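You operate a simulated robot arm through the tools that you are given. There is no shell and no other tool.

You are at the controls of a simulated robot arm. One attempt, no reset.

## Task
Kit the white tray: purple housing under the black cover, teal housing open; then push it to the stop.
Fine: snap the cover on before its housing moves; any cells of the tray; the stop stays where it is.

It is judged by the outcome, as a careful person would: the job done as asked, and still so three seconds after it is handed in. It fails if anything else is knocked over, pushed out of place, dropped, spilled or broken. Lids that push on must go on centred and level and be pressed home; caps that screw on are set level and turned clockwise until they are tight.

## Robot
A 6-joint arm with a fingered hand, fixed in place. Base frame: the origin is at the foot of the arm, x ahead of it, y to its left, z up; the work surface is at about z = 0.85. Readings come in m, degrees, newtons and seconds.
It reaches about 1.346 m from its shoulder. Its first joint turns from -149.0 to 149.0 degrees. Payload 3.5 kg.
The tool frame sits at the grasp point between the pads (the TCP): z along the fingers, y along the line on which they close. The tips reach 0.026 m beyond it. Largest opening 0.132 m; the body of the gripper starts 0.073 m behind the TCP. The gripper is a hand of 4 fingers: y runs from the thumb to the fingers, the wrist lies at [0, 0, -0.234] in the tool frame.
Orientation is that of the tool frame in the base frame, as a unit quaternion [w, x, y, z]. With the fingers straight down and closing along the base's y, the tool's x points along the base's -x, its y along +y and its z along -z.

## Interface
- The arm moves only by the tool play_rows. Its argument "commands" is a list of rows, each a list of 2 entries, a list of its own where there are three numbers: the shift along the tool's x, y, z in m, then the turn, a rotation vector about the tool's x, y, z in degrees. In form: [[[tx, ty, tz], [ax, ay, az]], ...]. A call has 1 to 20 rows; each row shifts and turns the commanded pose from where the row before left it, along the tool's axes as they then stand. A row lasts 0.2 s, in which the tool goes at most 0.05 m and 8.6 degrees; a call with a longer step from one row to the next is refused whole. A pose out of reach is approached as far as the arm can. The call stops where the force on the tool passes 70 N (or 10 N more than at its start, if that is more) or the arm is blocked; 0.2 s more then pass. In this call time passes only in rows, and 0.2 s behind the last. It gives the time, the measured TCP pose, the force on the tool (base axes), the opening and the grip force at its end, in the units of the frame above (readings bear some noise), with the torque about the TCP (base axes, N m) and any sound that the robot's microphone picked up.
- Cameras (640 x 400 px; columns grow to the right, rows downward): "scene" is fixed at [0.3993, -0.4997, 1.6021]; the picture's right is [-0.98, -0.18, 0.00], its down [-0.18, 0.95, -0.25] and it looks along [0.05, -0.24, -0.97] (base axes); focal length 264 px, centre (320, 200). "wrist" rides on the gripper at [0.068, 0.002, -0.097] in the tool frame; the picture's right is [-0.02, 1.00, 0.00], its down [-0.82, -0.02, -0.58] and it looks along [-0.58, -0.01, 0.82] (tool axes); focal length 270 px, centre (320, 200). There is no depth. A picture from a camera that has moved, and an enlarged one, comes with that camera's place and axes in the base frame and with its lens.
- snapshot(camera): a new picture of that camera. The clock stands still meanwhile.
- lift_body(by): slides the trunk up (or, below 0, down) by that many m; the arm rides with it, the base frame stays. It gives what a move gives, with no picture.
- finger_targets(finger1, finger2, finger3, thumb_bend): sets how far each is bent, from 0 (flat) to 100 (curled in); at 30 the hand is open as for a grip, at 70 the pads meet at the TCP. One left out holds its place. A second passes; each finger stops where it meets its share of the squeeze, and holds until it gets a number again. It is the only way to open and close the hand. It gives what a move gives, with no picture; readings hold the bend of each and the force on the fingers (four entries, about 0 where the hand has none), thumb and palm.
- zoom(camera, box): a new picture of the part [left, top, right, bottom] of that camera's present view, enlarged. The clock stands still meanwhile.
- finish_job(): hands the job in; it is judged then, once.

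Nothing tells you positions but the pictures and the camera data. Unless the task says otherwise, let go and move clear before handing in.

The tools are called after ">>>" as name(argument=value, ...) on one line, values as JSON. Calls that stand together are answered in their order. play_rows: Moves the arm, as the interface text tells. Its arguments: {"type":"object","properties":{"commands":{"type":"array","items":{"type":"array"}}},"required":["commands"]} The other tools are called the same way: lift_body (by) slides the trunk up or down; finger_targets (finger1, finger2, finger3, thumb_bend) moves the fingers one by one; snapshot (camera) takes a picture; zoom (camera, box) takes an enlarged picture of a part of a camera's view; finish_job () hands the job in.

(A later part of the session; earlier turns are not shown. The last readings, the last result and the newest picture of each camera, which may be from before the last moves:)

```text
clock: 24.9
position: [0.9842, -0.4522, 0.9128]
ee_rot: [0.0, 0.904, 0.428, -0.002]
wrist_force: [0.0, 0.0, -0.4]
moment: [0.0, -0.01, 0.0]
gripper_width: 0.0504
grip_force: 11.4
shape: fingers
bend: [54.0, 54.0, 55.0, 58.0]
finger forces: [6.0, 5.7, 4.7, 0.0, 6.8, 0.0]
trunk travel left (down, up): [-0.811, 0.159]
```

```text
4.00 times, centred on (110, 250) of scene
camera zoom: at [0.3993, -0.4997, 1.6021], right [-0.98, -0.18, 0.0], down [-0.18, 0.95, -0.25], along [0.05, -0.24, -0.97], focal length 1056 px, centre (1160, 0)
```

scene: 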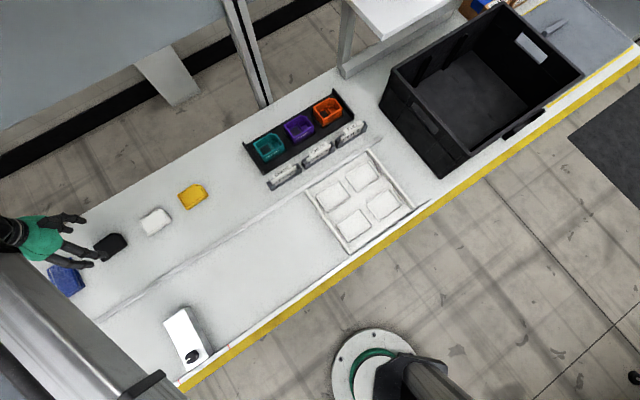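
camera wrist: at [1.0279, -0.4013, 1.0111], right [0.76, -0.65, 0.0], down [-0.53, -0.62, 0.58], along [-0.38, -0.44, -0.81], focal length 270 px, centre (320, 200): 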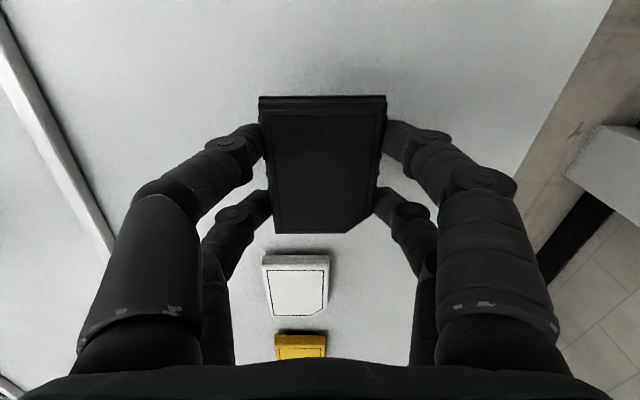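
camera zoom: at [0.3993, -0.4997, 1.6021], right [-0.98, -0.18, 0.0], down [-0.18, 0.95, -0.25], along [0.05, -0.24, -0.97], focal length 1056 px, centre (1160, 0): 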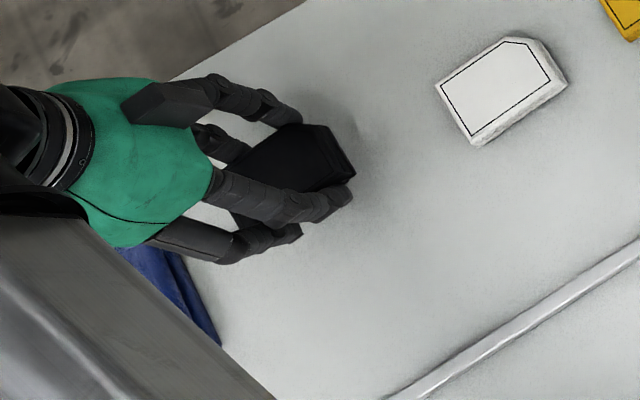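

The cover is held level. I'll raise the trunk, undo the yaw (allowing for the 1° grip skew), and travel back to the purple housing.

>>> lift_body(by=0.15)

>>> play_rows(commands=[[[0, 0, 0], [0, 0, 4.5]], [[-0.03, -0.00133, 0], [0, 0, 0]], [[-0.04, -0.00133, 0], [0, 0, 0]], [[-0.045, -0.00133, 0], [0, 0, 0]], [[-0.045, -0.00133, 0], [0, 0, 0]], [[-0.045, -0.00133, 0], [0, 0, 0]], [[-0.045, -0.00133, 0], [0, 0, 0]], [[-0.045, -0.00133, 0], [0, 0, 0]], [[-0.045, -0.00133, 0], [0, 0, 0]], [[-0.045, -0.00133, 0], [0, 0, 0]], [[-0.045, -0.00133, 0], [0, 0, 0]], [[-0.045, -0.00133, 0], [0, 0, 0]], [[-0.045, -0.00133, 0], [0, 0, 0]], [[-0.045, -0.00133, 0], [0, 0, 0]], [[-0.04, -0.00133, 0], [0, 0, 0]], [[-0.04, -0.00133, 0], [0, 0, 0]], [[-0.03, 0, 0], [0, 0, 0]]])

>>> snapshot(camera="wrist")

>>> snapshot(camera="scene")

```text
clock: 26.6
position: [0.9844, -0.4519, 1.0635]
ee_rot: [-0.001, 0.904, 0.428, -0.002]
wrist_force: [0.5, -0.5, 0.2]
moment: [0.05, 0.01, -0.02]
gripper_width: 0.0506
grip_force: 11.7
shape: fingers
bend: [54.0, 54.0, 55.0, 58.0]
finger forces: [6.0, 5.7, 4.8, 0.0, 6.8, 0.1]
trunk travel left (down, up): [-0.961, 0.009]
```

```text
clock: 30.2
position: [0.5023, -0.925, 1.0626]
ee_rot: [0.0, 0.919, 0.393, 0.0]
wrist_force: [-1.3, 0.0, -0.4]
moment: [0.0, -0.01, -0.01]
gripper_width: 0.0504
grip_force: 11.2
shape: fingers
bend: [54.0, 54.0, 55.0, 58.0]
finger forces: [5.9, 5.6, 4.8, 0.0, 6.7, 0.0]
out of reach, approached as far as the arm can: row 15
trunk travel left (down, up): [-0.961, 0.009]
```

```text
taken
camera wrist: at [0.5508, -0.878, 1.1611], right [0.71, -0.71, 0.0], down [-0.58, -0.58, 0.58], along [-0.41, -0.41, -0.81], focal length 270 px, centre (320, 200)
```

wrist: 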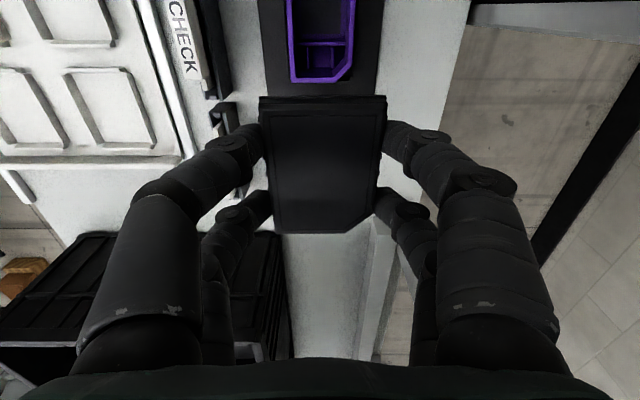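

```text
taken
```

scene: 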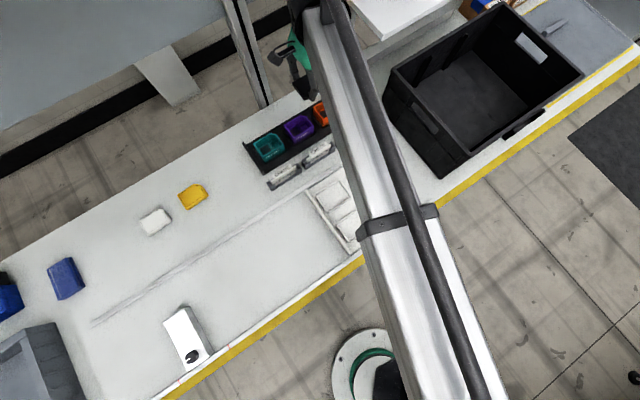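

>>> play_rows(commands=[[[0.009, 0, 0], [0, 0, 0]]])

>>> zoom(camera="wrist", box=[250, 0, 400, 120])

>>> zoom(camera="wrist", box=[240, 80, 400, 240])

```text
clock: 30.6
position: [0.5084, -0.9188, 1.0635]
ee_rot: [0.0, 0.919, 0.393, -0.002]
wrist_force: [0.1, -0.2, 0.4]
moment: [0.05, 0.03, 0.0]
gripper_width: 0.0501
grip_force: 11.3
shape: fingers
bend: [54.0, 54.0, 55.0, 58.0]
finger forces: [5.9, 5.6, 4.7, 0.0, 6.6, 0.0]
trunk travel left (down, up): [-0.961, 0.009]
```

```text
3.33 times, centred on (325, 60) of wrist
camera zoom: at [0.5571, -0.8714, 1.1612], right [0.7, -0.71, 0.0], down [-0.58, -0.57, 0.58], along [-0.41, -0.41, -0.81], focal length 901 px, centre (303, 667)
```

zoom: 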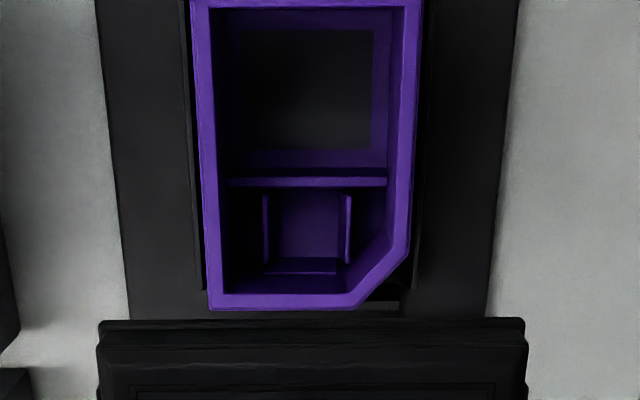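

```text
2.50 times, centred on (320, 160) of wrist
camera zoom: at [0.5571, -0.8714, 1.1612], right [0.7, -0.71, 0.0], down [-0.58, -0.57, 0.58], along [-0.41, -0.41, -0.81], focal length 676 px, centre (320, 300)
```

zoom: 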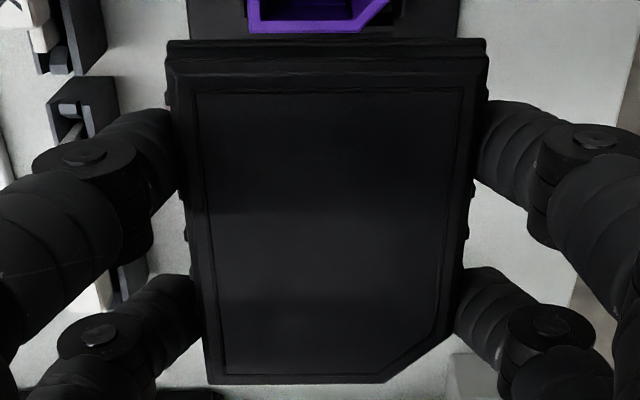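

I can see both cover and housing now: the housing centre is about 42 mm ahead (+x tool) of the cover, with negligible sideways offset, and its rim is at z≈0.895. Moving over it and lowering to leave about 1 cm gap.

>>> play_rows(commands=[[[0.021, 0.00015, 0], [0, 0, -0.3]], [[0.021, 0.00015, 0], [0, 0, 0]]])

>>> lift_body(by=-0.11)

>>> snapshot(camera="wrist")

>>> zoom(camera="scene", box=[240, 70, 380, 190])

```text
clock: 31.2
position: [0.5387, -0.8884, 1.062]
ee_rot: [0.0, 0.919, 0.395, -0.003]
wrist_force: [-1.5, -0.2, 0.8]
moment: [-0.02, 0.01, -0.04]
gripper_width: 0.0502
grip_force: 11.5
shape: fingers
bend: [54.0, 54.0, 55.0, 58.0]
finger forces: [5.9, 5.6, 4.7, 0.0, 6.6, 0.0]
trunk travel left (down, up): [-0.961, 0.009]
```

```text
clock: 32.6
position: [0.5372, -0.8893, 0.9533]
ee_rot: [-0.001, 0.919, 0.395, -0.001]
wrist_force: [-0.6, -0.6, -0.3]
moment: [0.0, 0.01, -0.01]
gripper_width: 0.0501
grip_force: 11.2
shape: fingers
bend: [54.0, 54.0, 55.0, 58.0]
finger forces: [5.9, 5.6, 4.7, 0.0, 6.7, 0.1]
trunk travel left (down, up): [-0.851, 0.119]
```

```text
taken
camera wrist: at [0.5862, -0.8413, 1.0513], right [0.71, -0.71, 0.0], down [-0.57, -0.58, 0.58], along [-0.41, -0.41, -0.81], focal length 270 px, centre (320, 200)
```

wrist: 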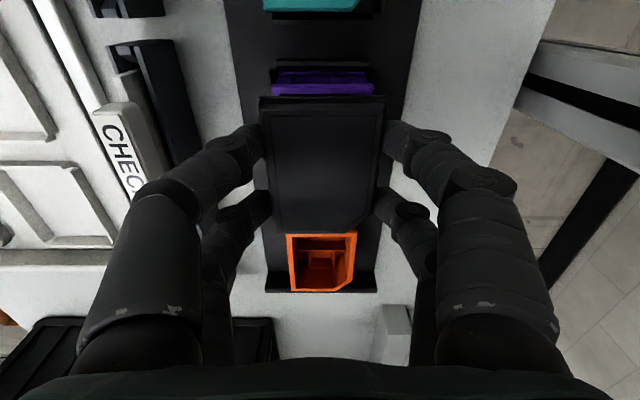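

```text
3.33 times, centred on (310, 130) of scene
camera zoom: at [0.3993, -0.4997, 1.6021], right [-0.98, -0.18, 0.0], down [-0.18, 0.95, -0.25], along [0.05, -0.24, -0.97], focal length 880 px, centre (353, 433)
```

zoom: 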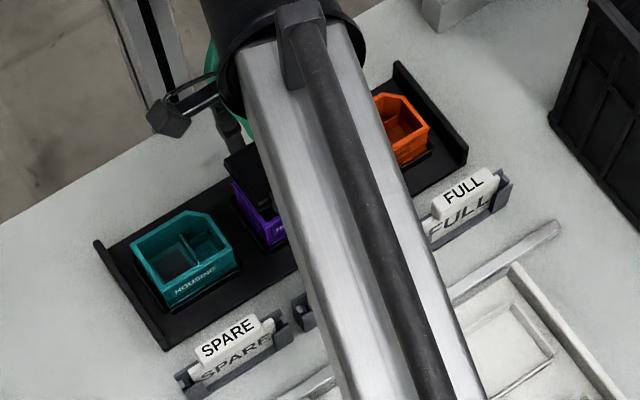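

>>> zoom(camera="wrist", box=[240, 50, 400, 150])

```text
4.00 times, centred on (320, 100) of wrist
camera zoom: at [0.5862, -0.8413, 1.0513], right [0.71, -0.71, 0.0], down [-0.57, -0.58, 0.58], along [-0.41, -0.41, -0.81], focal length 1081 px, centre (320, 600)
```

zoom: 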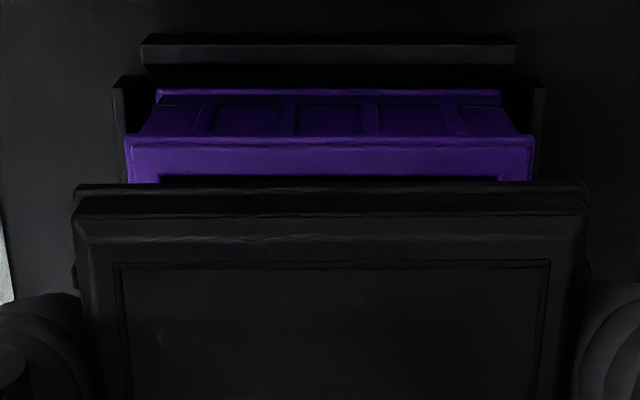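

Alignment looks right: the cover and housing are parallel and centred within about half a millimetre. Lowering in small steps until first contact.

>>> lift_body(by=-0.02)

>>> lift_body(by=-0.004)

>>> zoom(camera="wrist", box=[240, 50, 400, 150])

```text
clock: 33.3
position: [0.5374, -0.8883, 0.933]
ee_rot: [0.0, 0.919, 0.395, -0.002]
wrist_force: [-0.4, 0.4, 0.2]
moment: [0.02, 0.01, -0.01]
gripper_width: 0.0501
grip_force: 11.2
shape: fingers
bend: [54.0, 54.0, 55.0, 58.0]
finger forces: [5.9, 5.6, 4.7, 0.1, 6.7, 0.1]
trunk travel left (down, up): [-0.831, 0.139]
```

```text
clock: 33.8
position: [0.5385, -0.8877, 0.9286]
ee_rot: [0.0, 0.919, 0.394, -0.002]
wrist_force: [0.8, 0.2, 0.0]
moment: [-0.01, 0.0, 0.01]
gripper_width: 0.0503
grip_force: 11.4
shape: fingers
bend: [54.0, 54.0, 55.0, 58.0]
finger forces: [5.9, 5.5, 4.7, 0.0, 6.7, 0.0]
trunk travel left (down, up): [-0.827, 0.143]
```

```text
4.00 times, centred on (320, 100) of wrist
camera zoom: at [0.5862, -0.8413, 1.0272], right [0.71, -0.71, 0.0], down [-0.57, -0.58, 0.58], along [-0.41, -0.41, -0.81], focal length 1081 px, centre (320, 600)
```

zoom: 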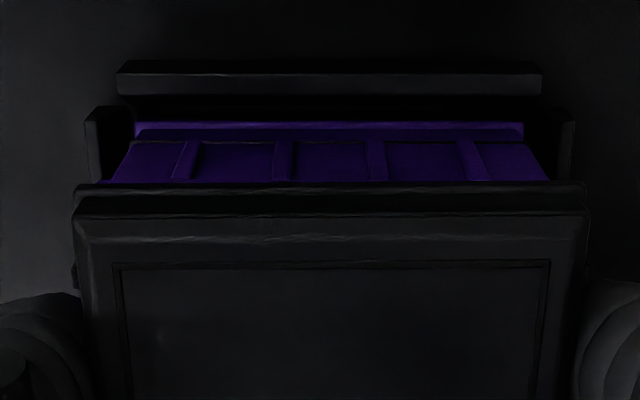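

>>> lift_body(by=-0.003)

>>> lift_body(by=-0.002)

>>> lift_body(by=-0.002)

```text
clock: 34.4
position: [0.5369, -0.8883, 0.9267]
ee_rot: [0.0, 0.919, 0.395, -0.002]
wrist_force: [0.0, -0.6, 2.5]
moment: [-0.03, -0.04, -0.02]
gripper_width: 0.0501
grip_force: 12.4
shape: fingers
bend: [54.0, 55.0, 55.0, 58.0]
finger forces: [6.4, 6.1, 5.0, 0.1, 6.9, 0.0]
trunk travel left (down, up): [-0.824, 0.146]
```

```text
clock: 34.9
position: [0.5386, -0.8891, 0.9231]
ee_rot: [0.0, 0.918, 0.396, -0.003]
wrist_force: [0.0, -0.5, -0.9]
moment: [-0.03, 0.0, 0.01]
gripper_width: 0.0499
grip_force: 12.3
shape: fingers
bend: [54.0, 55.0, 56.0, 59.0]
finger forces: [6.4, 6.3, 5.2, 0.1, 7.1, 0.1]
trunk travel left (down, up): [-0.822, 0.148]
```

```text
clock: 35.4
position: [0.5384, -0.8896, 0.9222]
ee_rot: [0.0, 0.919, 0.395, -0.002]
wrist_force: [1.0, -1.8, 4.7]
moment: [-0.1, -0.09, -0.02]
gripper_width: 0.0501
grip_force: 12.3
shape: fingers
bend: [54.0, 55.0, 56.0, 59.0]
finger forces: [6.7, 6.5, 5.0, 0.0, 6.9, 0.0]
trunk travel left (down, up): [-0.82, 0.15]
```

>>> zoom(camera="wrist", box=[200, 60, 440, 250])

>>> zoom(camera="wrist", box=[240, 50, 400, 150])

```text
2.11 times, centred on (320, 155) of wrist
camera zoom: at [0.586, -0.8411, 1.0208], right [0.71, -0.71, 0.0], down [-0.57, -0.58, 0.58], along [-0.41, -0.41, -0.81], focal length 569 px, centre (320, 295)
```

zoom: 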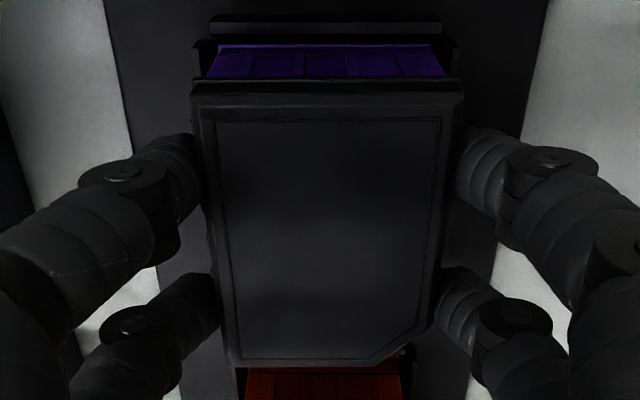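

```text
4.00 times, centred on (320, 100) of wrist
camera zoom: at [0.586, -0.8411, 1.0208], right [0.71, -0.71, 0.0], down [-0.57, -0.58, 0.58], along [-0.41, -0.41, -0.81], focal length 1081 px, centre (320, 600)
```

zoom: 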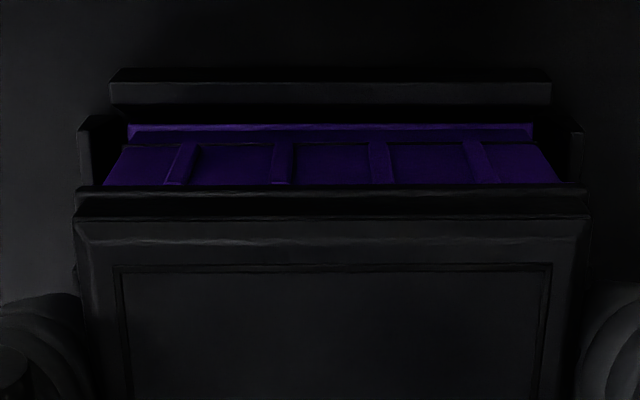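

The cover is seated on the housing rim with light contact. I'll release it, rise, and look before pressing it home.

>>> finger_targets(finger1=46, finger2=46, finger3=46, thumb_bend=46)

>>> lift_body(by=0.06)

>>> snapshot(camera="wrist")

>>> zoom(camera="wrist", box=[240, 50, 400, 220])

```text
clock: 36.4
position: [0.5379, -0.8887, 0.9215]
ee_rot: [-0.001, 0.919, 0.395, -0.002]
wrist_force: [-0.9, -0.2, 0.9]
moment: [-0.02, 0.02, 0.0]
gripper_width: 0.079
grip_force: 0.1
shape: fingers
bend: [46.0, 46.0, 46.0, 46.0]
finger forces: [0.0, 0.1, 0.0, 0.1, 0.1, 0.0]
trunk travel left (down, up): [-0.82, 0.15]
```

```text
clock: 37.4
position: [0.5389, -0.8883, 0.9818]
ee_rot: [0.001, 0.919, 0.395, -0.002]
wrist_force: [-0.2, 0.1, 0.1]
moment: [0.01, 0.01, 0.0]
gripper_width: 0.0788
grip_force: 0.1
shape: fingers
bend: [46.0, 46.0, 46.0, 46.0]
finger forces: [0.0, 0.0, 0.1, 0.0, 0.0, 0.0]
trunk travel left (down, up): [-0.88, 0.09]
```

```text
taken
camera wrist: at [0.5863, -0.8414, 1.0802], right [0.71, -0.71, 0.0], down [-0.57, -0.58, 0.58], along [-0.41, -0.41, -0.81], focal length 270 px, centre (320, 200)
```

wrist: 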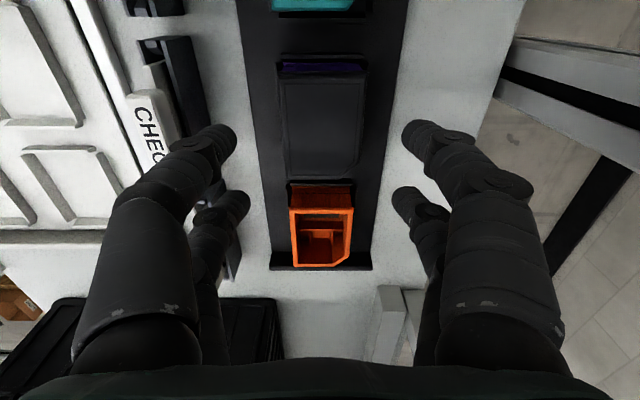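

```text
2.35 times, centred on (320, 135) of wrist
camera zoom: at [0.5863, -0.8414, 1.0802], right [0.71, -0.71, 0.0], down [-0.57, -0.58, 0.58], along [-0.41, -0.41, -0.81], focal length 636 px, centre (320, 353)
```

zoom: 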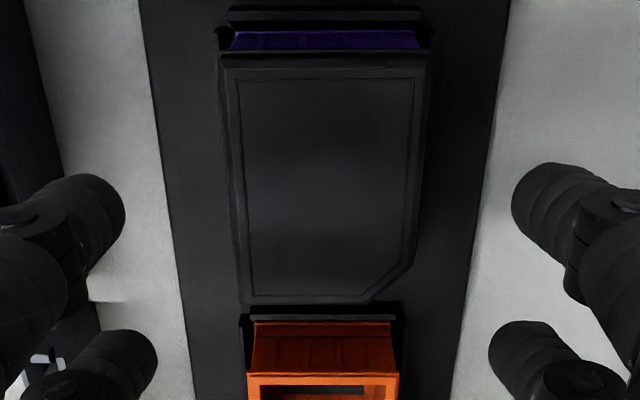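

The cover sits level and centred on the purple housing. Now I close the fingers into a tip cluster, centre over the cover and press straight down in small steps.

>>> play_rows(commands=[[[-0.0013, 0.0026, 0], [0, 0, 0]]])

>>> finger_targets(finger1=70, finger2=70, finger3=70, thumb_bend=70)

>>> snapshot(camera="wrist")

```text
clock: 37.8
position: [0.5388, -0.8906, 0.9815]
ee_rot: [0.0, 0.919, 0.395, -0.001]
wrist_force: [-0.1, 0.0, -0.1]
moment: [0.02, -0.02, 0.03]
gripper_width: 0.0791
grip_force: 0.0
shape: fingers
bend: [46.0, 46.0, 46.0, 46.0]
finger forces: [0.1, 0.1, 0.0, 0.0, 0.0, 0.0]
trunk travel left (down, up): [-0.88, 0.09]
```

```text
clock: 38.8
position: [0.5388, -0.8917, 0.9817]
ee_rot: [0.0, 0.919, 0.395, -0.002]
wrist_force: [-0.5, -0.7, -0.3]
moment: [-0.03, 0.01, 0.01]
gripper_width: 0.0017
grip_force: 0.1
shape: fingers
bend: [70.0, 70.0, 70.0, 70.0]
finger forces: [0.0, 0.0, 0.0, 0.0, 0.1, 0.0]
trunk travel left (down, up): [-0.88, 0.09]
```

```text
taken
camera wrist: at [0.587, -0.844, 1.0802], right [0.71, -0.71, 0.0], down [-0.57, -0.58, 0.58], along [-0.41, -0.41, -0.81], focal length 270 px, centre (320, 200)
```

wrist: 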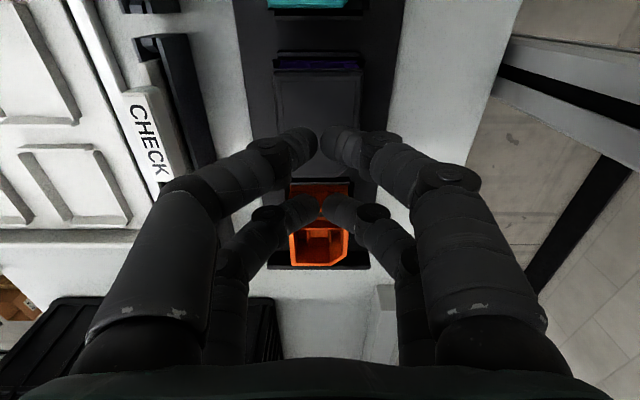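

>>> lift_body(by=-0.04)

>>> lift_body(by=-0.004)

>>> lift_body(by=-0.003)

```text
clock: 39.6
position: [0.5388, -0.8913, 0.9417]
ee_rot: [0.0, 0.919, 0.395, -0.001]
wrist_force: [0.3, 0.2, -0.2]
moment: [0.04, -0.02, 0.04]
gripper_width: 0.0012
grip_force: 0.0
shape: fingers
bend: [70.0, 70.0, 70.0, 70.0]
finger forces: [0.1, 0.1, 0.0, 0.0, 0.0, 0.1]
trunk travel left (down, up): [-0.84, 0.13]
```

```text
clock: 40.1
position: [0.5387, -0.8926, 0.9377]
ee_rot: [0.0, 0.919, 0.395, -0.002]
wrist_force: [-0.8, -0.2, 0.4]
moment: [0.09, 0.04, -0.01]
gripper_width: 0.0015
grip_force: 0.0
shape: fingers
bend: [70.0, 70.0, 70.0, 70.0]
finger forces: [0.0, 0.1, 0.0, 0.0, 0.0, 0.0]
trunk travel left (down, up): [-0.836, 0.134]
```

```text
clock: 40.7
position: [0.5385, -0.8917, 0.9351]
ee_rot: [0.0, 0.919, 0.395, -0.001]
wrist_force: [-0.4, 0.1, 4.2]
moment: [0.0, -0.03, -0.01]
gripper_width: 0.0006
grip_force: 1.8
shape: fingers
bend: [70.0, 70.0, 70.0, 70.0]
finger forces: [1.4, 1.1, 0.6, 0.1, 1.4, 0.0]
trunk travel left (down, up): [-0.833, 0.137]
```

Contact with all four tips, evenly loaded. Pressing on in small steps and listening for the snap.

>>> lift_body(by=-0.002)

>>> lift_body(by=-0.002)

>>> lift_body(by=-0.002)

```text
clock: 41.2
position: [0.5381, -0.8884, 0.9357]
ee_rot: [0.0, 0.919, 0.395, -0.002]
wrist_force: [1.3, -3.1, 19.5]
moment: [-0.01, -0.13, 0.03]
gripper_width: 0.0006
grip_force: 10.1
shape: fingers
bend: [71.0, 70.0, 70.0, 70.0]
finger forces: [6.5, 5.4, 2.6, 0.1, 5.5, 0.0]
trunk travel left (down, up): [-0.831, 0.139]
```

```text
clock: 41.7
position: [0.5375, -0.8882, 0.9356]
ee_rot: [0.001, 0.919, 0.394, -0.001]
wrist_force: [0.8, -3.5, 33.3]
moment: [-0.05, -0.17, 0.0]
gripper_width: 0.0001
grip_force: 18.4
shape: fingers
bend: [71.0, 71.0, 71.0, 71.0]
finger forces: [10.9, 9.8, 5.0, 0.0, 10.5, 0.0]
trunk travel left (down, up): [-0.829, 0.141]
```

```text
clock: 42.2
position: [0.5366, -0.8891, 0.9343]
ee_rot: [0.002, 0.919, 0.395, -0.001]
wrist_force: [0.8, -7.3, 49.7]
moment: [-0.16, -0.12, 0.01]
gripper_width: 0.0002
grip_force: 26.1
shape: fingers
bend: [72.0, 72.0, 71.0, 71.0]
finger forces: [15.7, 14.8, 6.8, 0.0, 14.7, 0.0]
trunk travel left (down, up): [-0.827, 0.143]
```

>>> zoom(camera="wrist", box=[220, 40, 420, 240])

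>>> zoom(camera="scene", box=[260, 90, 340, 150])

```text
2.00 times, centred on (320, 140) of wrist
camera zoom: at [0.5848, -0.8412, 1.0319], right [0.71, -0.71, 0.0], down [-0.58, -0.58, 0.58], along [-0.41, -0.41, -0.81], focal length 541 px, centre (320, 320)
```

zoom: 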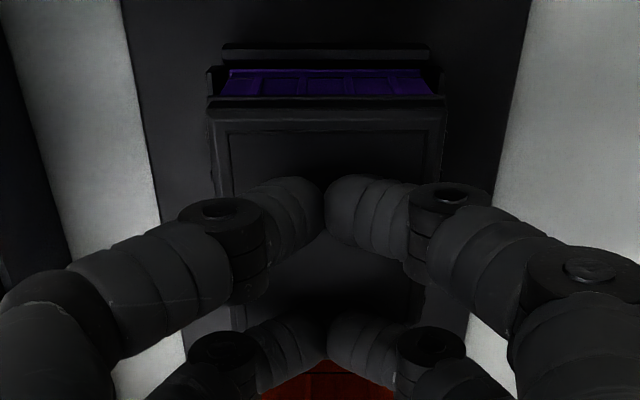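

```text
6.67 times, centred on (300, 120) of scene
camera zoom: at [0.3993, -0.4997, 1.6021], right [-0.98, -0.18, 0.0], down [-0.18, 0.95, -0.25], along [0.05, -0.24, -0.97], focal length 1760 px, centre (453, 733)
```

zoom: 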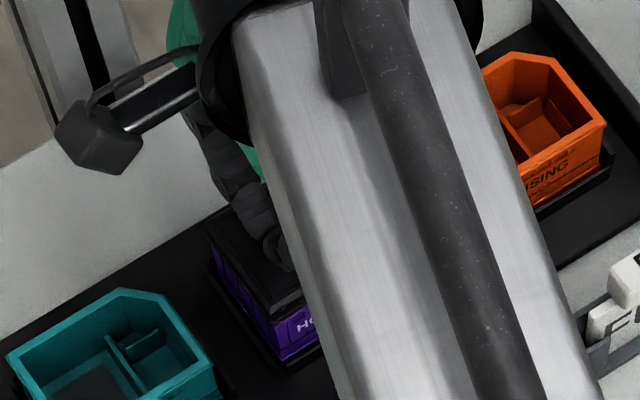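

>>> lift_body(by=-0.0015)

```text
clock: 42.7
position: [0.5364, -0.8877, 0.9324]
ee_rot: [0.001, 0.919, 0.394, -0.001]
wrist_force: [2.0, -9.1, 62.2]
moment: [-0.14, -0.31, 0.06]
gripper_width: 0.0
grip_force: 32.9
shape: fingers
bend: [72.0, 72.0, 71.0, 72.0]
finger forces: [20.1, 19.0, 8.6, 0.1, 18.6, 0.0]
trunk travel left (down, up): [-0.826, 0.144]
```

Force reached 62 N with no movement, so I'll unload and inspect whether the cover is already home or is hung up somewhere.

>>> lift_body(by=0.06)

>>> play_rows(commands=[[[0.045, 0, 0], [0, 0, 0]], [[0.045, 0, 0], [0, 0, 0]], [[0.045, 0, 0], [0, 0, 0]]])

>>> snapshot(camera="wrist")

>>> zoom(camera="scene", box=[240, 80, 360, 170])

```text
clock: 43.7
position: [0.5387, -0.8906, 0.9862]
ee_rot: [0.0, 0.919, 0.395, -0.002]
wrist_force: [-1.2, -0.4, -0.5]
moment: [-0.04, 0.02, 0.04]
gripper_width: 0.0008
grip_force: 0.1
shape: fingers
bend: [70.0, 70.0, 70.0, 70.0]
finger forces: [0.0, 0.0, 0.0, 0.1, 0.0, 0.0]
trunk travel left (down, up): [-0.886, 0.084]
```

```text
clock: 44.5
position: [0.634, -0.7911, 0.988]
ee_rot: [0.0, 0.919, 0.394, -0.002]
wrist_force: [-0.9, 0.2, 0.2]
moment: [0.01, -0.02, -0.02]
gripper_width: 0.0006
grip_force: 0.1
shape: fingers
bend: [70.0, 70.0, 70.0, 70.0]
finger forces: [0.0, 0.1, 0.0, 0.1, 0.1, 0.0]
trunk travel left (down, up): [-0.886, 0.084]
```

```text
taken
camera wrist: at [0.6823, -0.7435, 1.0858], right [0.71, -0.71, 0.0], down [-0.57, -0.58, 0.58], along [-0.41, -0.41, -0.81], focal length 270 px, centre (320, 200)
```

wrist: 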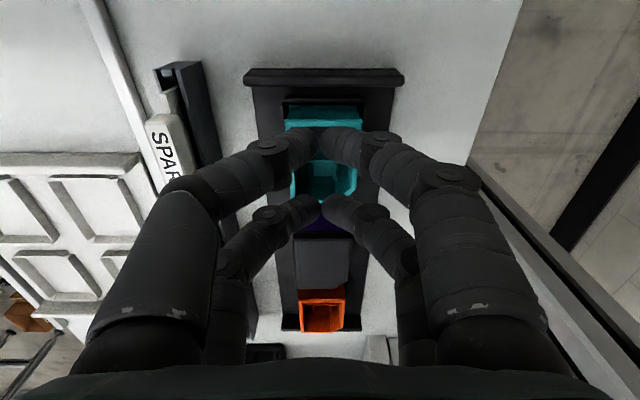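

```text
4.44 times, centred on (300, 125) of scene
camera zoom: at [0.3993, -0.4997, 1.6021], right [-0.98, -0.18, 0.0], down [-0.18, 0.95, -0.25], along [0.05, -0.24, -0.97], focal length 1173 px, centre (409, 533)
```

zoom: 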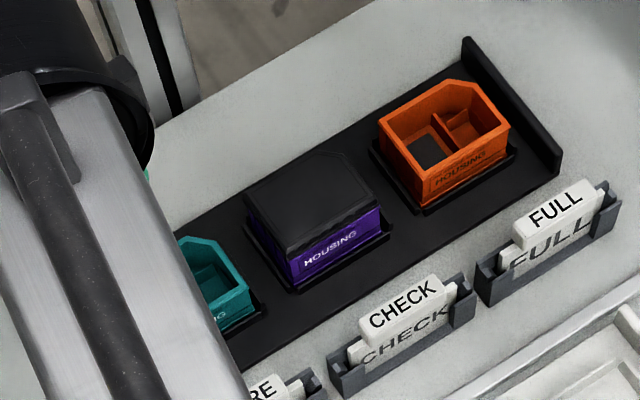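

>>> zoom(camera="scene", box=[282, 105, 322, 145])

>>> zoom(camera="wrist", box=[270, 210, 370, 340])

```text
10.00 times, centred on (302, 125) of scene
camera zoom: at [0.3993, -0.4997, 1.6021], right [-0.98, -0.18, 0.0], down [-0.18, 0.95, -0.25], along [0.05, -0.24, -0.97], focal length 2640 px, centre (500, 950)
```

zoom: 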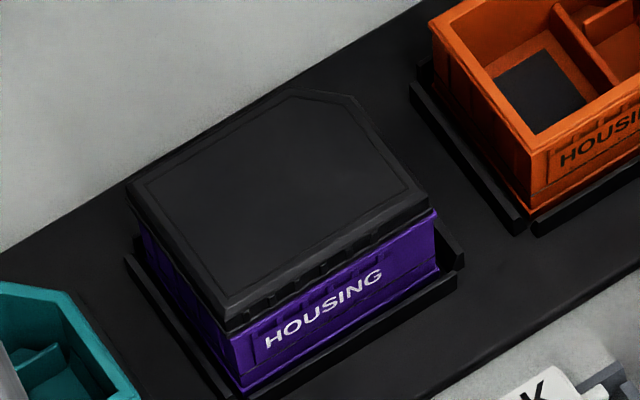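

```text
3.08 times, centred on (320, 275) of wrist
camera zoom: at [0.6823, -0.7435, 1.0858], right [0.71, -0.71, 0.0], down [-0.57, -0.58, 0.58], along [-0.41, -0.41, -0.81], focal length 832 px, centre (320, -31)
```

zoom: 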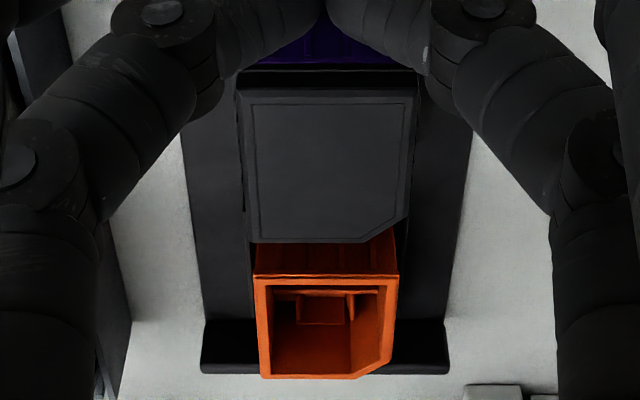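

>>> zoom(camera="scene", box=[290, 122, 314, 146])

>>> zoom(camera="scene", box=[320, 104, 346, 130])

>>> zoom(camera="scene", box=[138, 205, 178, 245])

```text
16.00 times, centred on (302, 134) of scene
camera zoom: at [0.3993, -0.4997, 1.6021], right [-0.98, -0.18, 0.0], down [-0.18, 0.95, -0.25], along [0.05, -0.24, -0.97], focal length 4224 px, centre (608, 1256)
```

zoom: 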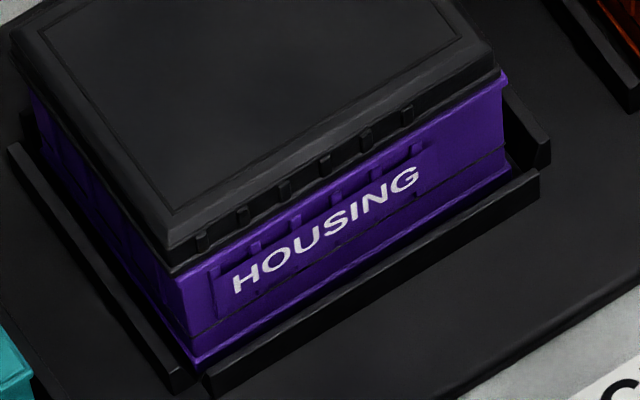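

```text
15.38 times, centred on (333, 117) of scene
camera zoom: at [0.3993, -0.4997, 1.6021], right [-0.98, -0.18, 0.0], down [-0.18, 0.95, -0.25], along [0.05, -0.24, -0.97], focal length 4062 px, centre (120, 1477)
```

zoom: 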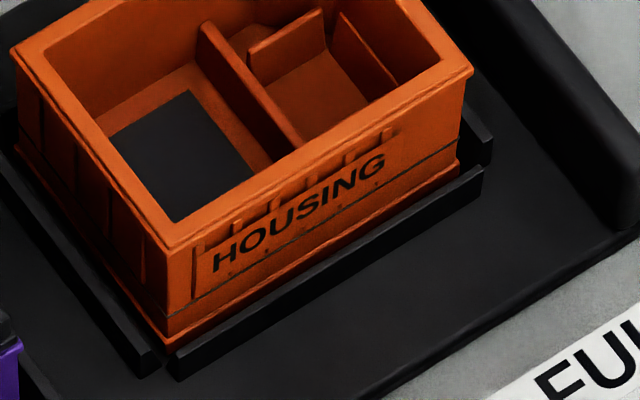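

```text
10.00 times, centred on (158, 225) of scene
camera zoom: at [0.3993, -0.4997, 1.6021], right [-0.98, -0.18, 0.0], down [-0.18, 0.95, -0.25], along [0.05, -0.24, -0.97], focal length 2640 px, centre (1940, -50)
```

zoom: 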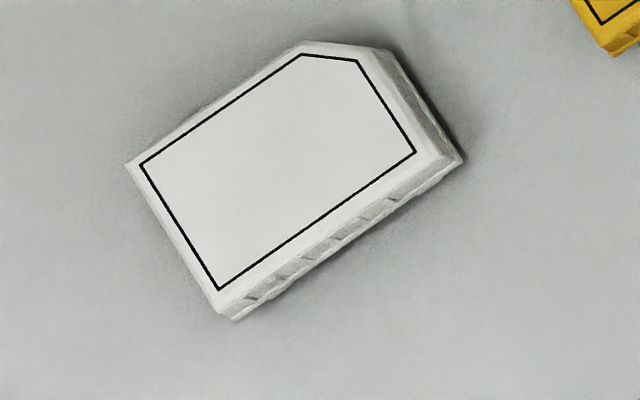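

The zoom shows the cover sitting flush-looking on the flange, but no click was heard. I'll open the fingers and get an unobstructed wrist view to check lateral alignment and any gap.

>>> finger_targets(finger1=40, finger2=40, finger3=40, thumb_bend=40)

>>> play_rows(commands=[[[-0.035, 0, 0], [0, 0, 0]], [[-0.035, 0, 0], [0, 0, 0]]])

>>> snapshot(camera="wrist")

>>> zoom(camera="wrist", box=[260, 110, 380, 230])

```text
clock: 45.5
position: [0.6341, -0.7911, 0.9877]
ee_rot: [0.0, 0.918, 0.396, -0.001]
wrist_force: [0.6, 0.1, 0.3]
moment: [0.0, -0.03, -0.02]
gripper_width: 0.0991
grip_force: 0.0
shape: fingers
bend: [40.0, 40.0, 40.0, 40.0]
finger forces: [0.0, 0.0, 0.0, 0.0, 0.0, 0.1]
trunk travel left (down, up): [-0.886, 0.084]
```

```text
clock: 46.1
position: [0.5844, -0.8433, 0.9876]
ee_rot: [0.0, 0.919, 0.394, -0.002]
wrist_force: [0.1, -0.6, -0.1]
moment: [0.01, -0.01, 0.01]
gripper_width: 0.0993
grip_force: 0.0
shape: fingers
bend: [40.0, 40.0, 40.0, 40.0]
finger forces: [0.0, 0.0, 0.1, 0.1, 0.1, 0.0]
trunk travel left (down, up): [-0.886, 0.084]
```

```text
taken
camera wrist: at [0.6327, -0.7956, 1.0857], right [0.71, -0.71, 0.0], down [-0.57, -0.58, 0.58], along [-0.41, -0.41, -0.81], focal length 270 px, centre (320, 200)
```

wrist: 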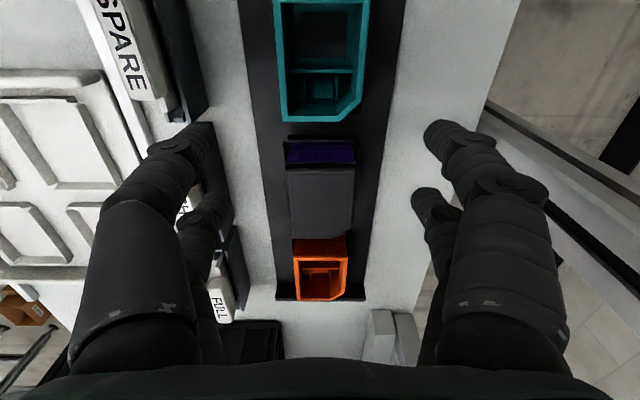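

```text
3.33 times, centred on (320, 170) of wrist
camera zoom: at [0.6327, -0.7956, 1.0857], right [0.71, -0.71, 0.0], down [-0.57, -0.58, 0.58], along [-0.41, -0.41, -0.81], focal length 901 px, centre (320, 300)
```

zoom: 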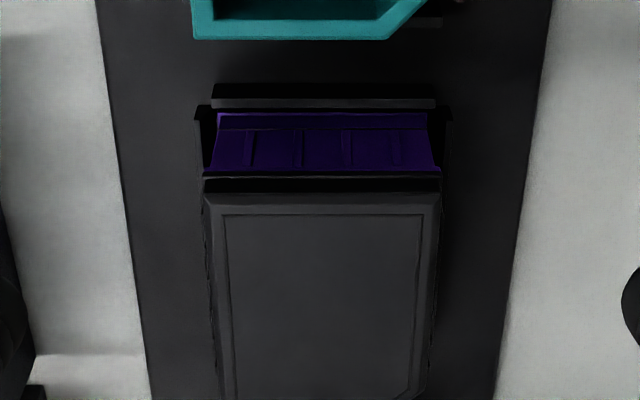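

>>> zoom(camera="wrist", box=[275, 138, 325, 178])

>>> zoom(camera="wrist", box=[320, 138, 370, 178])

>>> zoom(camera="wrist", box=[280, 200, 370, 260])

>>> zoom(camera="scene", box=[284, 118, 300, 134])

>>> zoom(camera="scene", box=[300, 114, 318, 132])

```text
10.00 times, centred on (300, 158) of wrist
camera zoom: at [0.6327, -0.7956, 1.0857], right [0.71, -0.71, 0.0], down [-0.57, -0.58, 0.58], along [-0.41, -0.41, -0.81], focal length 2703 px, centre (520, 620)
```

zoom: 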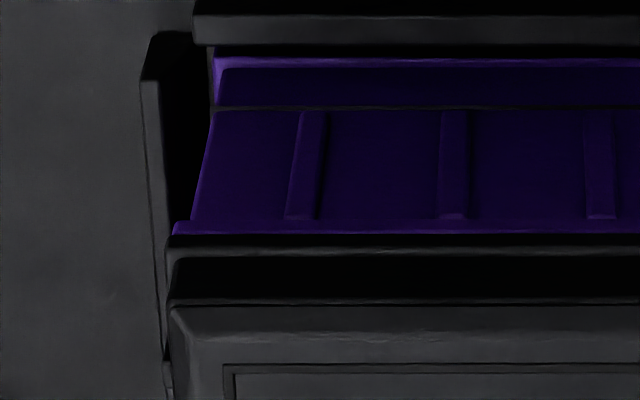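

```text
10.00 times, centred on (345, 158) of wrist
camera zoom: at [0.6327, -0.7956, 1.0857], right [0.71, -0.71, 0.0], down [-0.57, -0.58, 0.58], along [-0.41, -0.41, -0.81], focal length 2703 px, centre (70, 620)
```

zoom: 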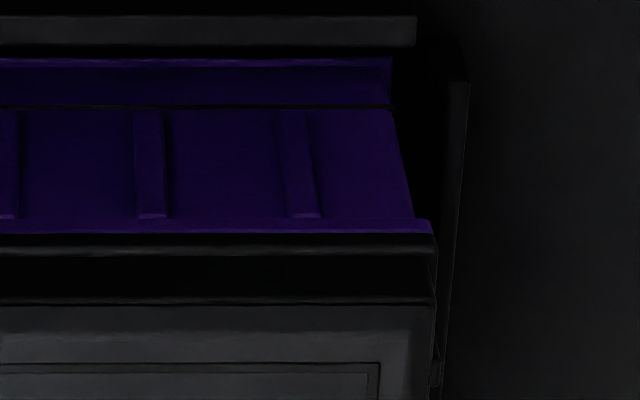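

```text
6.67 times, centred on (325, 230) of wrist
camera zoom: at [0.6327, -0.7956, 1.0857], right [0.71, -0.71, 0.0], down [-0.57, -0.58, 0.58], along [-0.41, -0.41, -0.81], focal length 1802 px, centre (287, 0)
```

zoom: 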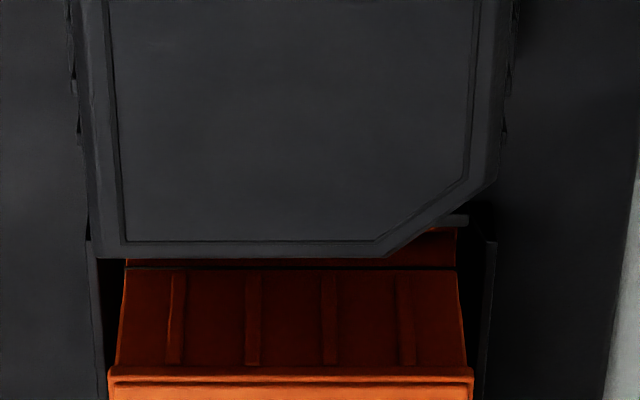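

```text
16.00 times, centred on (292, 126) of scene
camera zoom: at [0.3993, -0.4997, 1.6021], right [-0.98, -0.18, 0.0], down [-0.18, 0.95, -0.25], along [0.05, -0.24, -0.97], focal length 4224 px, centre (768, 1384)
```

zoom: 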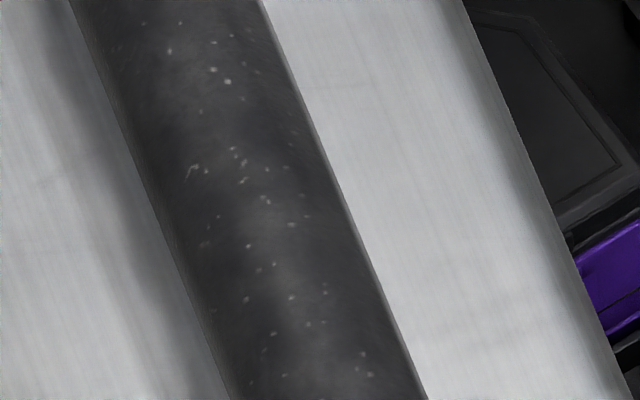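

```text
16.00 times, centred on (309, 123) of scene
camera zoom: at [0.3993, -0.4997, 1.6021], right [-0.98, -0.18, 0.0], down [-0.18, 0.95, -0.25], along [0.05, -0.24, -0.97], focal length 4224 px, centre (496, 1432)
```

zoom: 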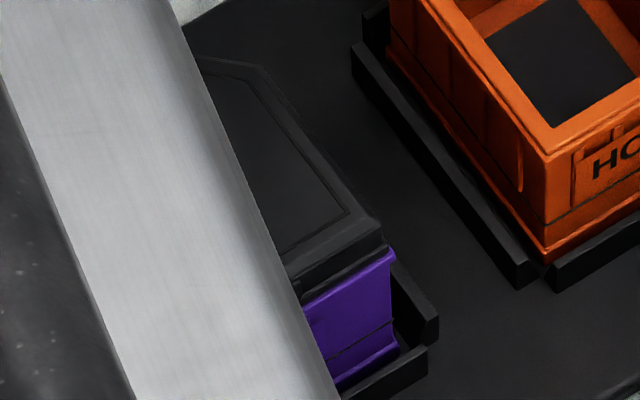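

>>> zoom(camera="scene", box=[146, 220, 166, 240])

>>> zoom(camera="scene", box=[182, 190, 206, 214])

>>> zoom(camera="scene", box=[155, 208, 179, 232])

```text
16.00 times, centred on (156, 230) of scene
camera zoom: at [0.3993, -0.4997, 1.6021], right [-0.98, -0.18, 0.0], down [-0.18, 0.95, -0.25], along [0.05, -0.24, -0.97], focal length 4224 px, centre (2944, -280)
```

zoom: 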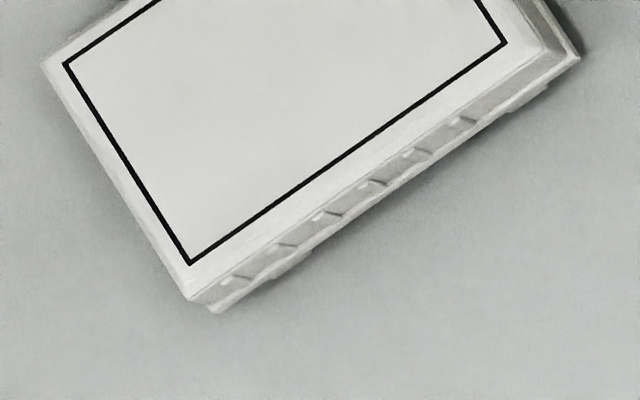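

```text
16.00 times, centred on (194, 202) of scene
camera zoom: at [0.3993, -0.4997, 1.6021], right [-0.98, -0.18, 0.0], down [-0.18, 0.95, -0.25], along [0.05, -0.24, -0.97], focal length 4224 px, centre (2336, 168)
```

zoom: 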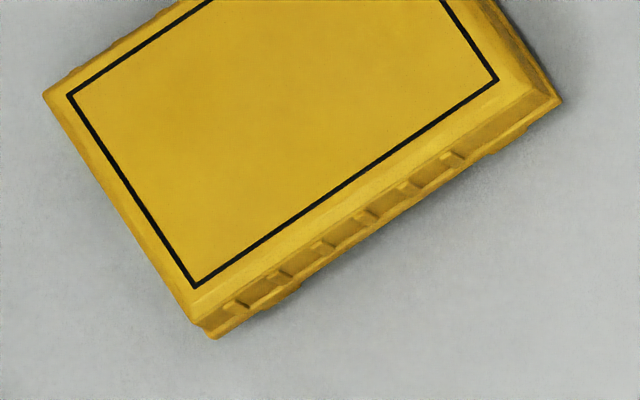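

```text
16.00 times, centred on (167, 220) of scene
camera zoom: at [0.3993, -0.4997, 1.6021], right [-0.98, -0.18, 0.0], down [-0.18, 0.95, -0.25], along [0.05, -0.24, -0.97], focal length 4224 px, centre (2768, -120)
```

zoom: 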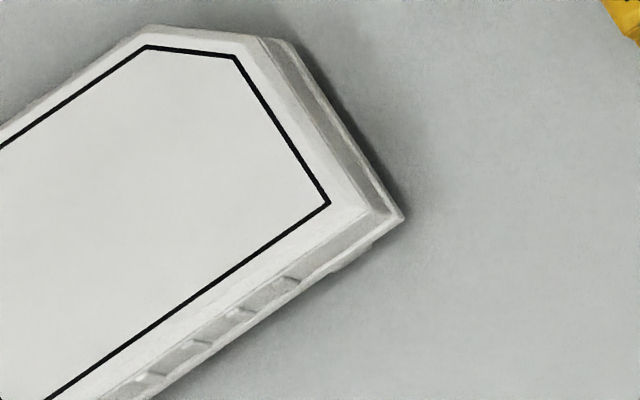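

The cover is laterally centred to within ~0.3 mm. To judge whether it is fully home, I'll compare its edge profile with the identical white cover lying on the bench, from the same relative viewpoint.

>>> play_rows(commands=[[[0.045, 0, 0], [0, 0, 0]], [[0.045, 0, 0], [0, 0, 0]], [[0.045, 0, 0], [0, 0, 0]], [[0.045, 0, 0], [0, 0, 0]], [[0.045, 0, 0], [0, 0, 0]], [[0.045, 0, 0], [0, 0, 0]], [[0.045, 0, 0], [0, 0, 0]], [[0.045, 0, 0], [0, 0, 0]], [[0.045, 0, 0], [0, 0, 0]], [[0.045, 0, 0], [0, 0, 0]], [[0.04, 0, 0], [0, 0, 0]]])

>>> lift_body(by=-0.04)

>>> snapshot(camera="wrist")

>>> zoom(camera="scene", box=[290, 122, 314, 146])

```text
clock: 48.5
position: [0.9213, -0.4891, 0.9865]
ee_rot: [0.0, 0.919, 0.395, -0.002]
wrist_force: [0.0, -0.8, 0.1]
moment: [0.02, 0.0, 0.0]
gripper_width: 0.0991
grip_force: 0.1
shape: fingers
bend: [40.0, 40.0, 40.0, 40.0]
finger forces: [0.0, 0.1, 0.0, 0.1, 0.0, 0.0]
trunk travel left (down, up): [-0.886, 0.084]
```

```text
clock: 49.4
position: [0.9218, -0.4891, 0.9461]
ee_rot: [-0.001, 0.918, 0.396, -0.003]
wrist_force: [-0.6, -0.2, -0.1]
moment: [-0.02, 0.02, -0.01]
gripper_width: 0.0992
grip_force: 0.0
shape: fingers
bend: [40.0, 40.0, 40.0, 40.0]
finger forces: [0.0, 0.0, 0.1, 0.0, 0.0, 0.1]
trunk travel left (down, up): [-0.846, 0.124]
```

```text
taken
camera wrist: at [0.9686, -0.4417, 1.0458], right [0.71, -0.71, 0.0], down [-0.57, -0.58, 0.58], along [-0.41, -0.41, -0.81], focal length 270 px, centre (320, 200)
```

wrist: 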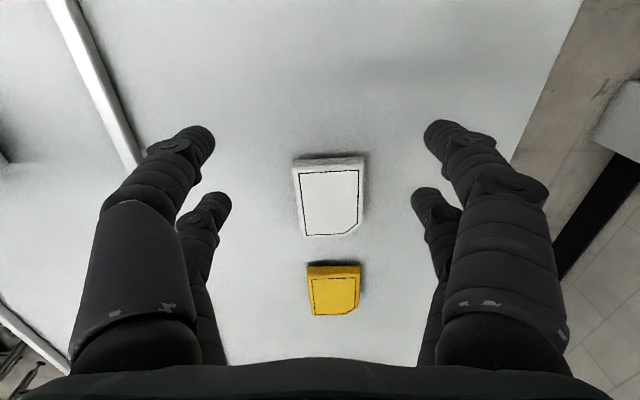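

```text
16.00 times, centred on (302, 134) of scene
camera zoom: at [0.3993, -0.4997, 1.6021], right [-0.98, -0.18, 0.0], down [-0.18, 0.95, -0.25], along [0.05, -0.24, -0.97], focal length 4224 px, centre (608, 1256)
```

zoom: 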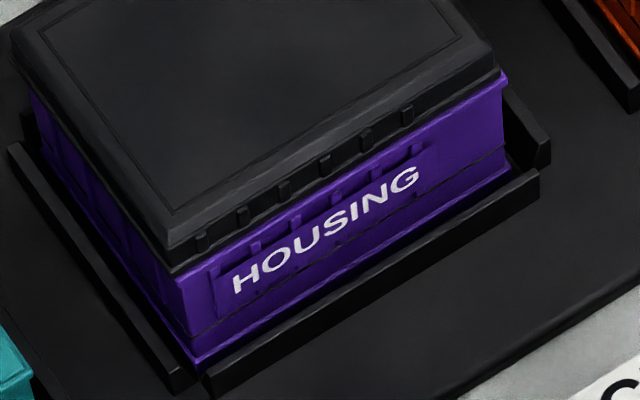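

>>> zoom(camera="wrist", box=[285, 145, 335, 185])

>>> zoom(camera="wrist", box=[330, 145, 380, 185])

>>> zoom(camera="scene", box=[292, 132, 304, 144])

>>> zoom(camera="scene", box=[304, 122, 316, 134])

```text
10.00 times, centred on (310, 165) of wrist
camera zoom: at [0.9686, -0.4417, 1.0458], right [0.71, -0.71, 0.0], down [-0.57, -0.58, 0.58], along [-0.41, -0.41, -0.81], focal length 2703 px, centre (420, 550)
```

zoom: 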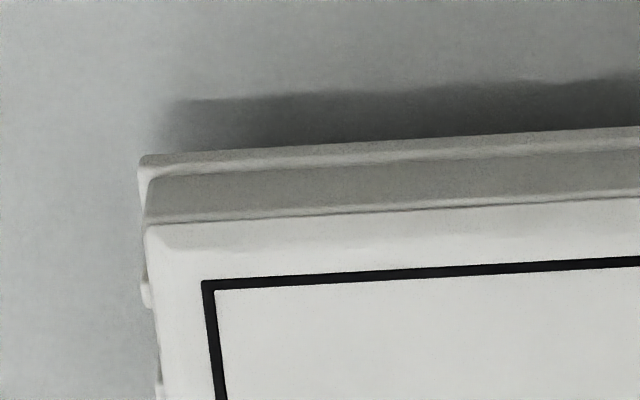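

```text
10.00 times, centred on (355, 165) of wrist
camera zoom: at [0.9686, -0.4417, 1.0458], right [0.71, -0.71, 0.0], down [-0.57, -0.58, 0.58], along [-0.41, -0.41, -0.81], focal length 2703 px, centre (-30, 550)
```

zoom: 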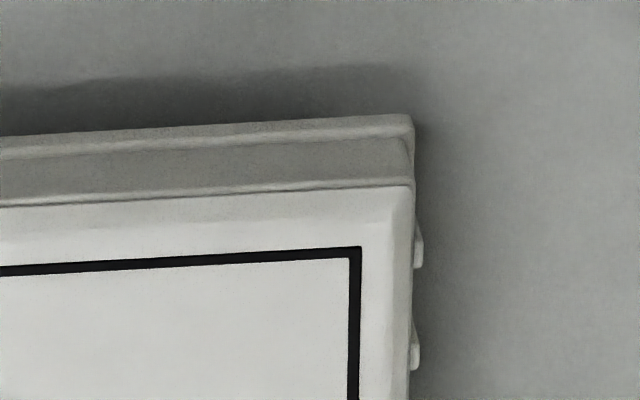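

```text
16.00 times, centred on (298, 138) of scene
camera zoom: at [0.3993, -0.4997, 1.6021], right [-0.98, -0.18, 0.0], down [-0.18, 0.95, -0.25], along [0.05, -0.24, -0.97], focal length 4224 px, centre (672, 1192)
```

zoom: 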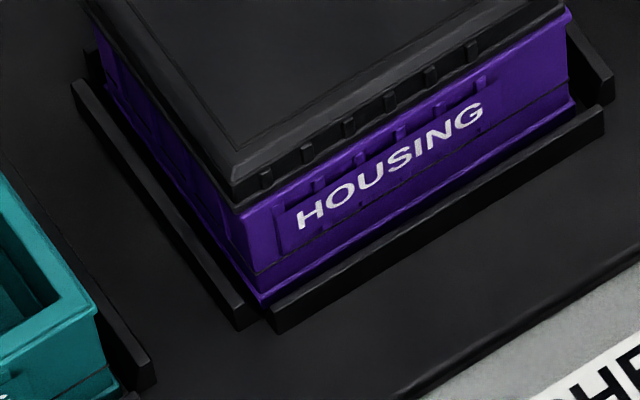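

```text
16.00 times, centred on (310, 128) of scene
camera zoom: at [0.3993, -0.4997, 1.6021], right [-0.98, -0.18, 0.0], down [-0.18, 0.95, -0.25], along [0.05, -0.24, -0.97], focal length 4224 px, centre (480, 1352)
```

zoom: 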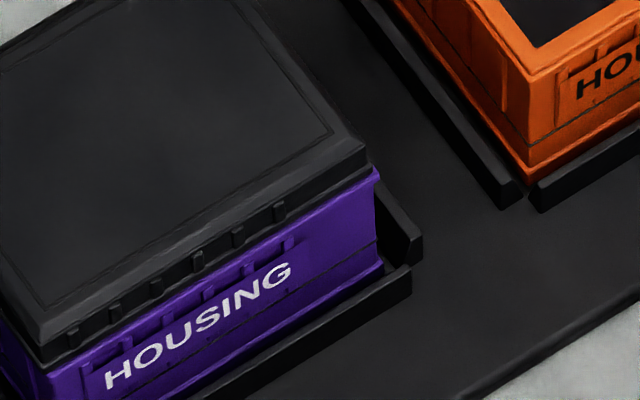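

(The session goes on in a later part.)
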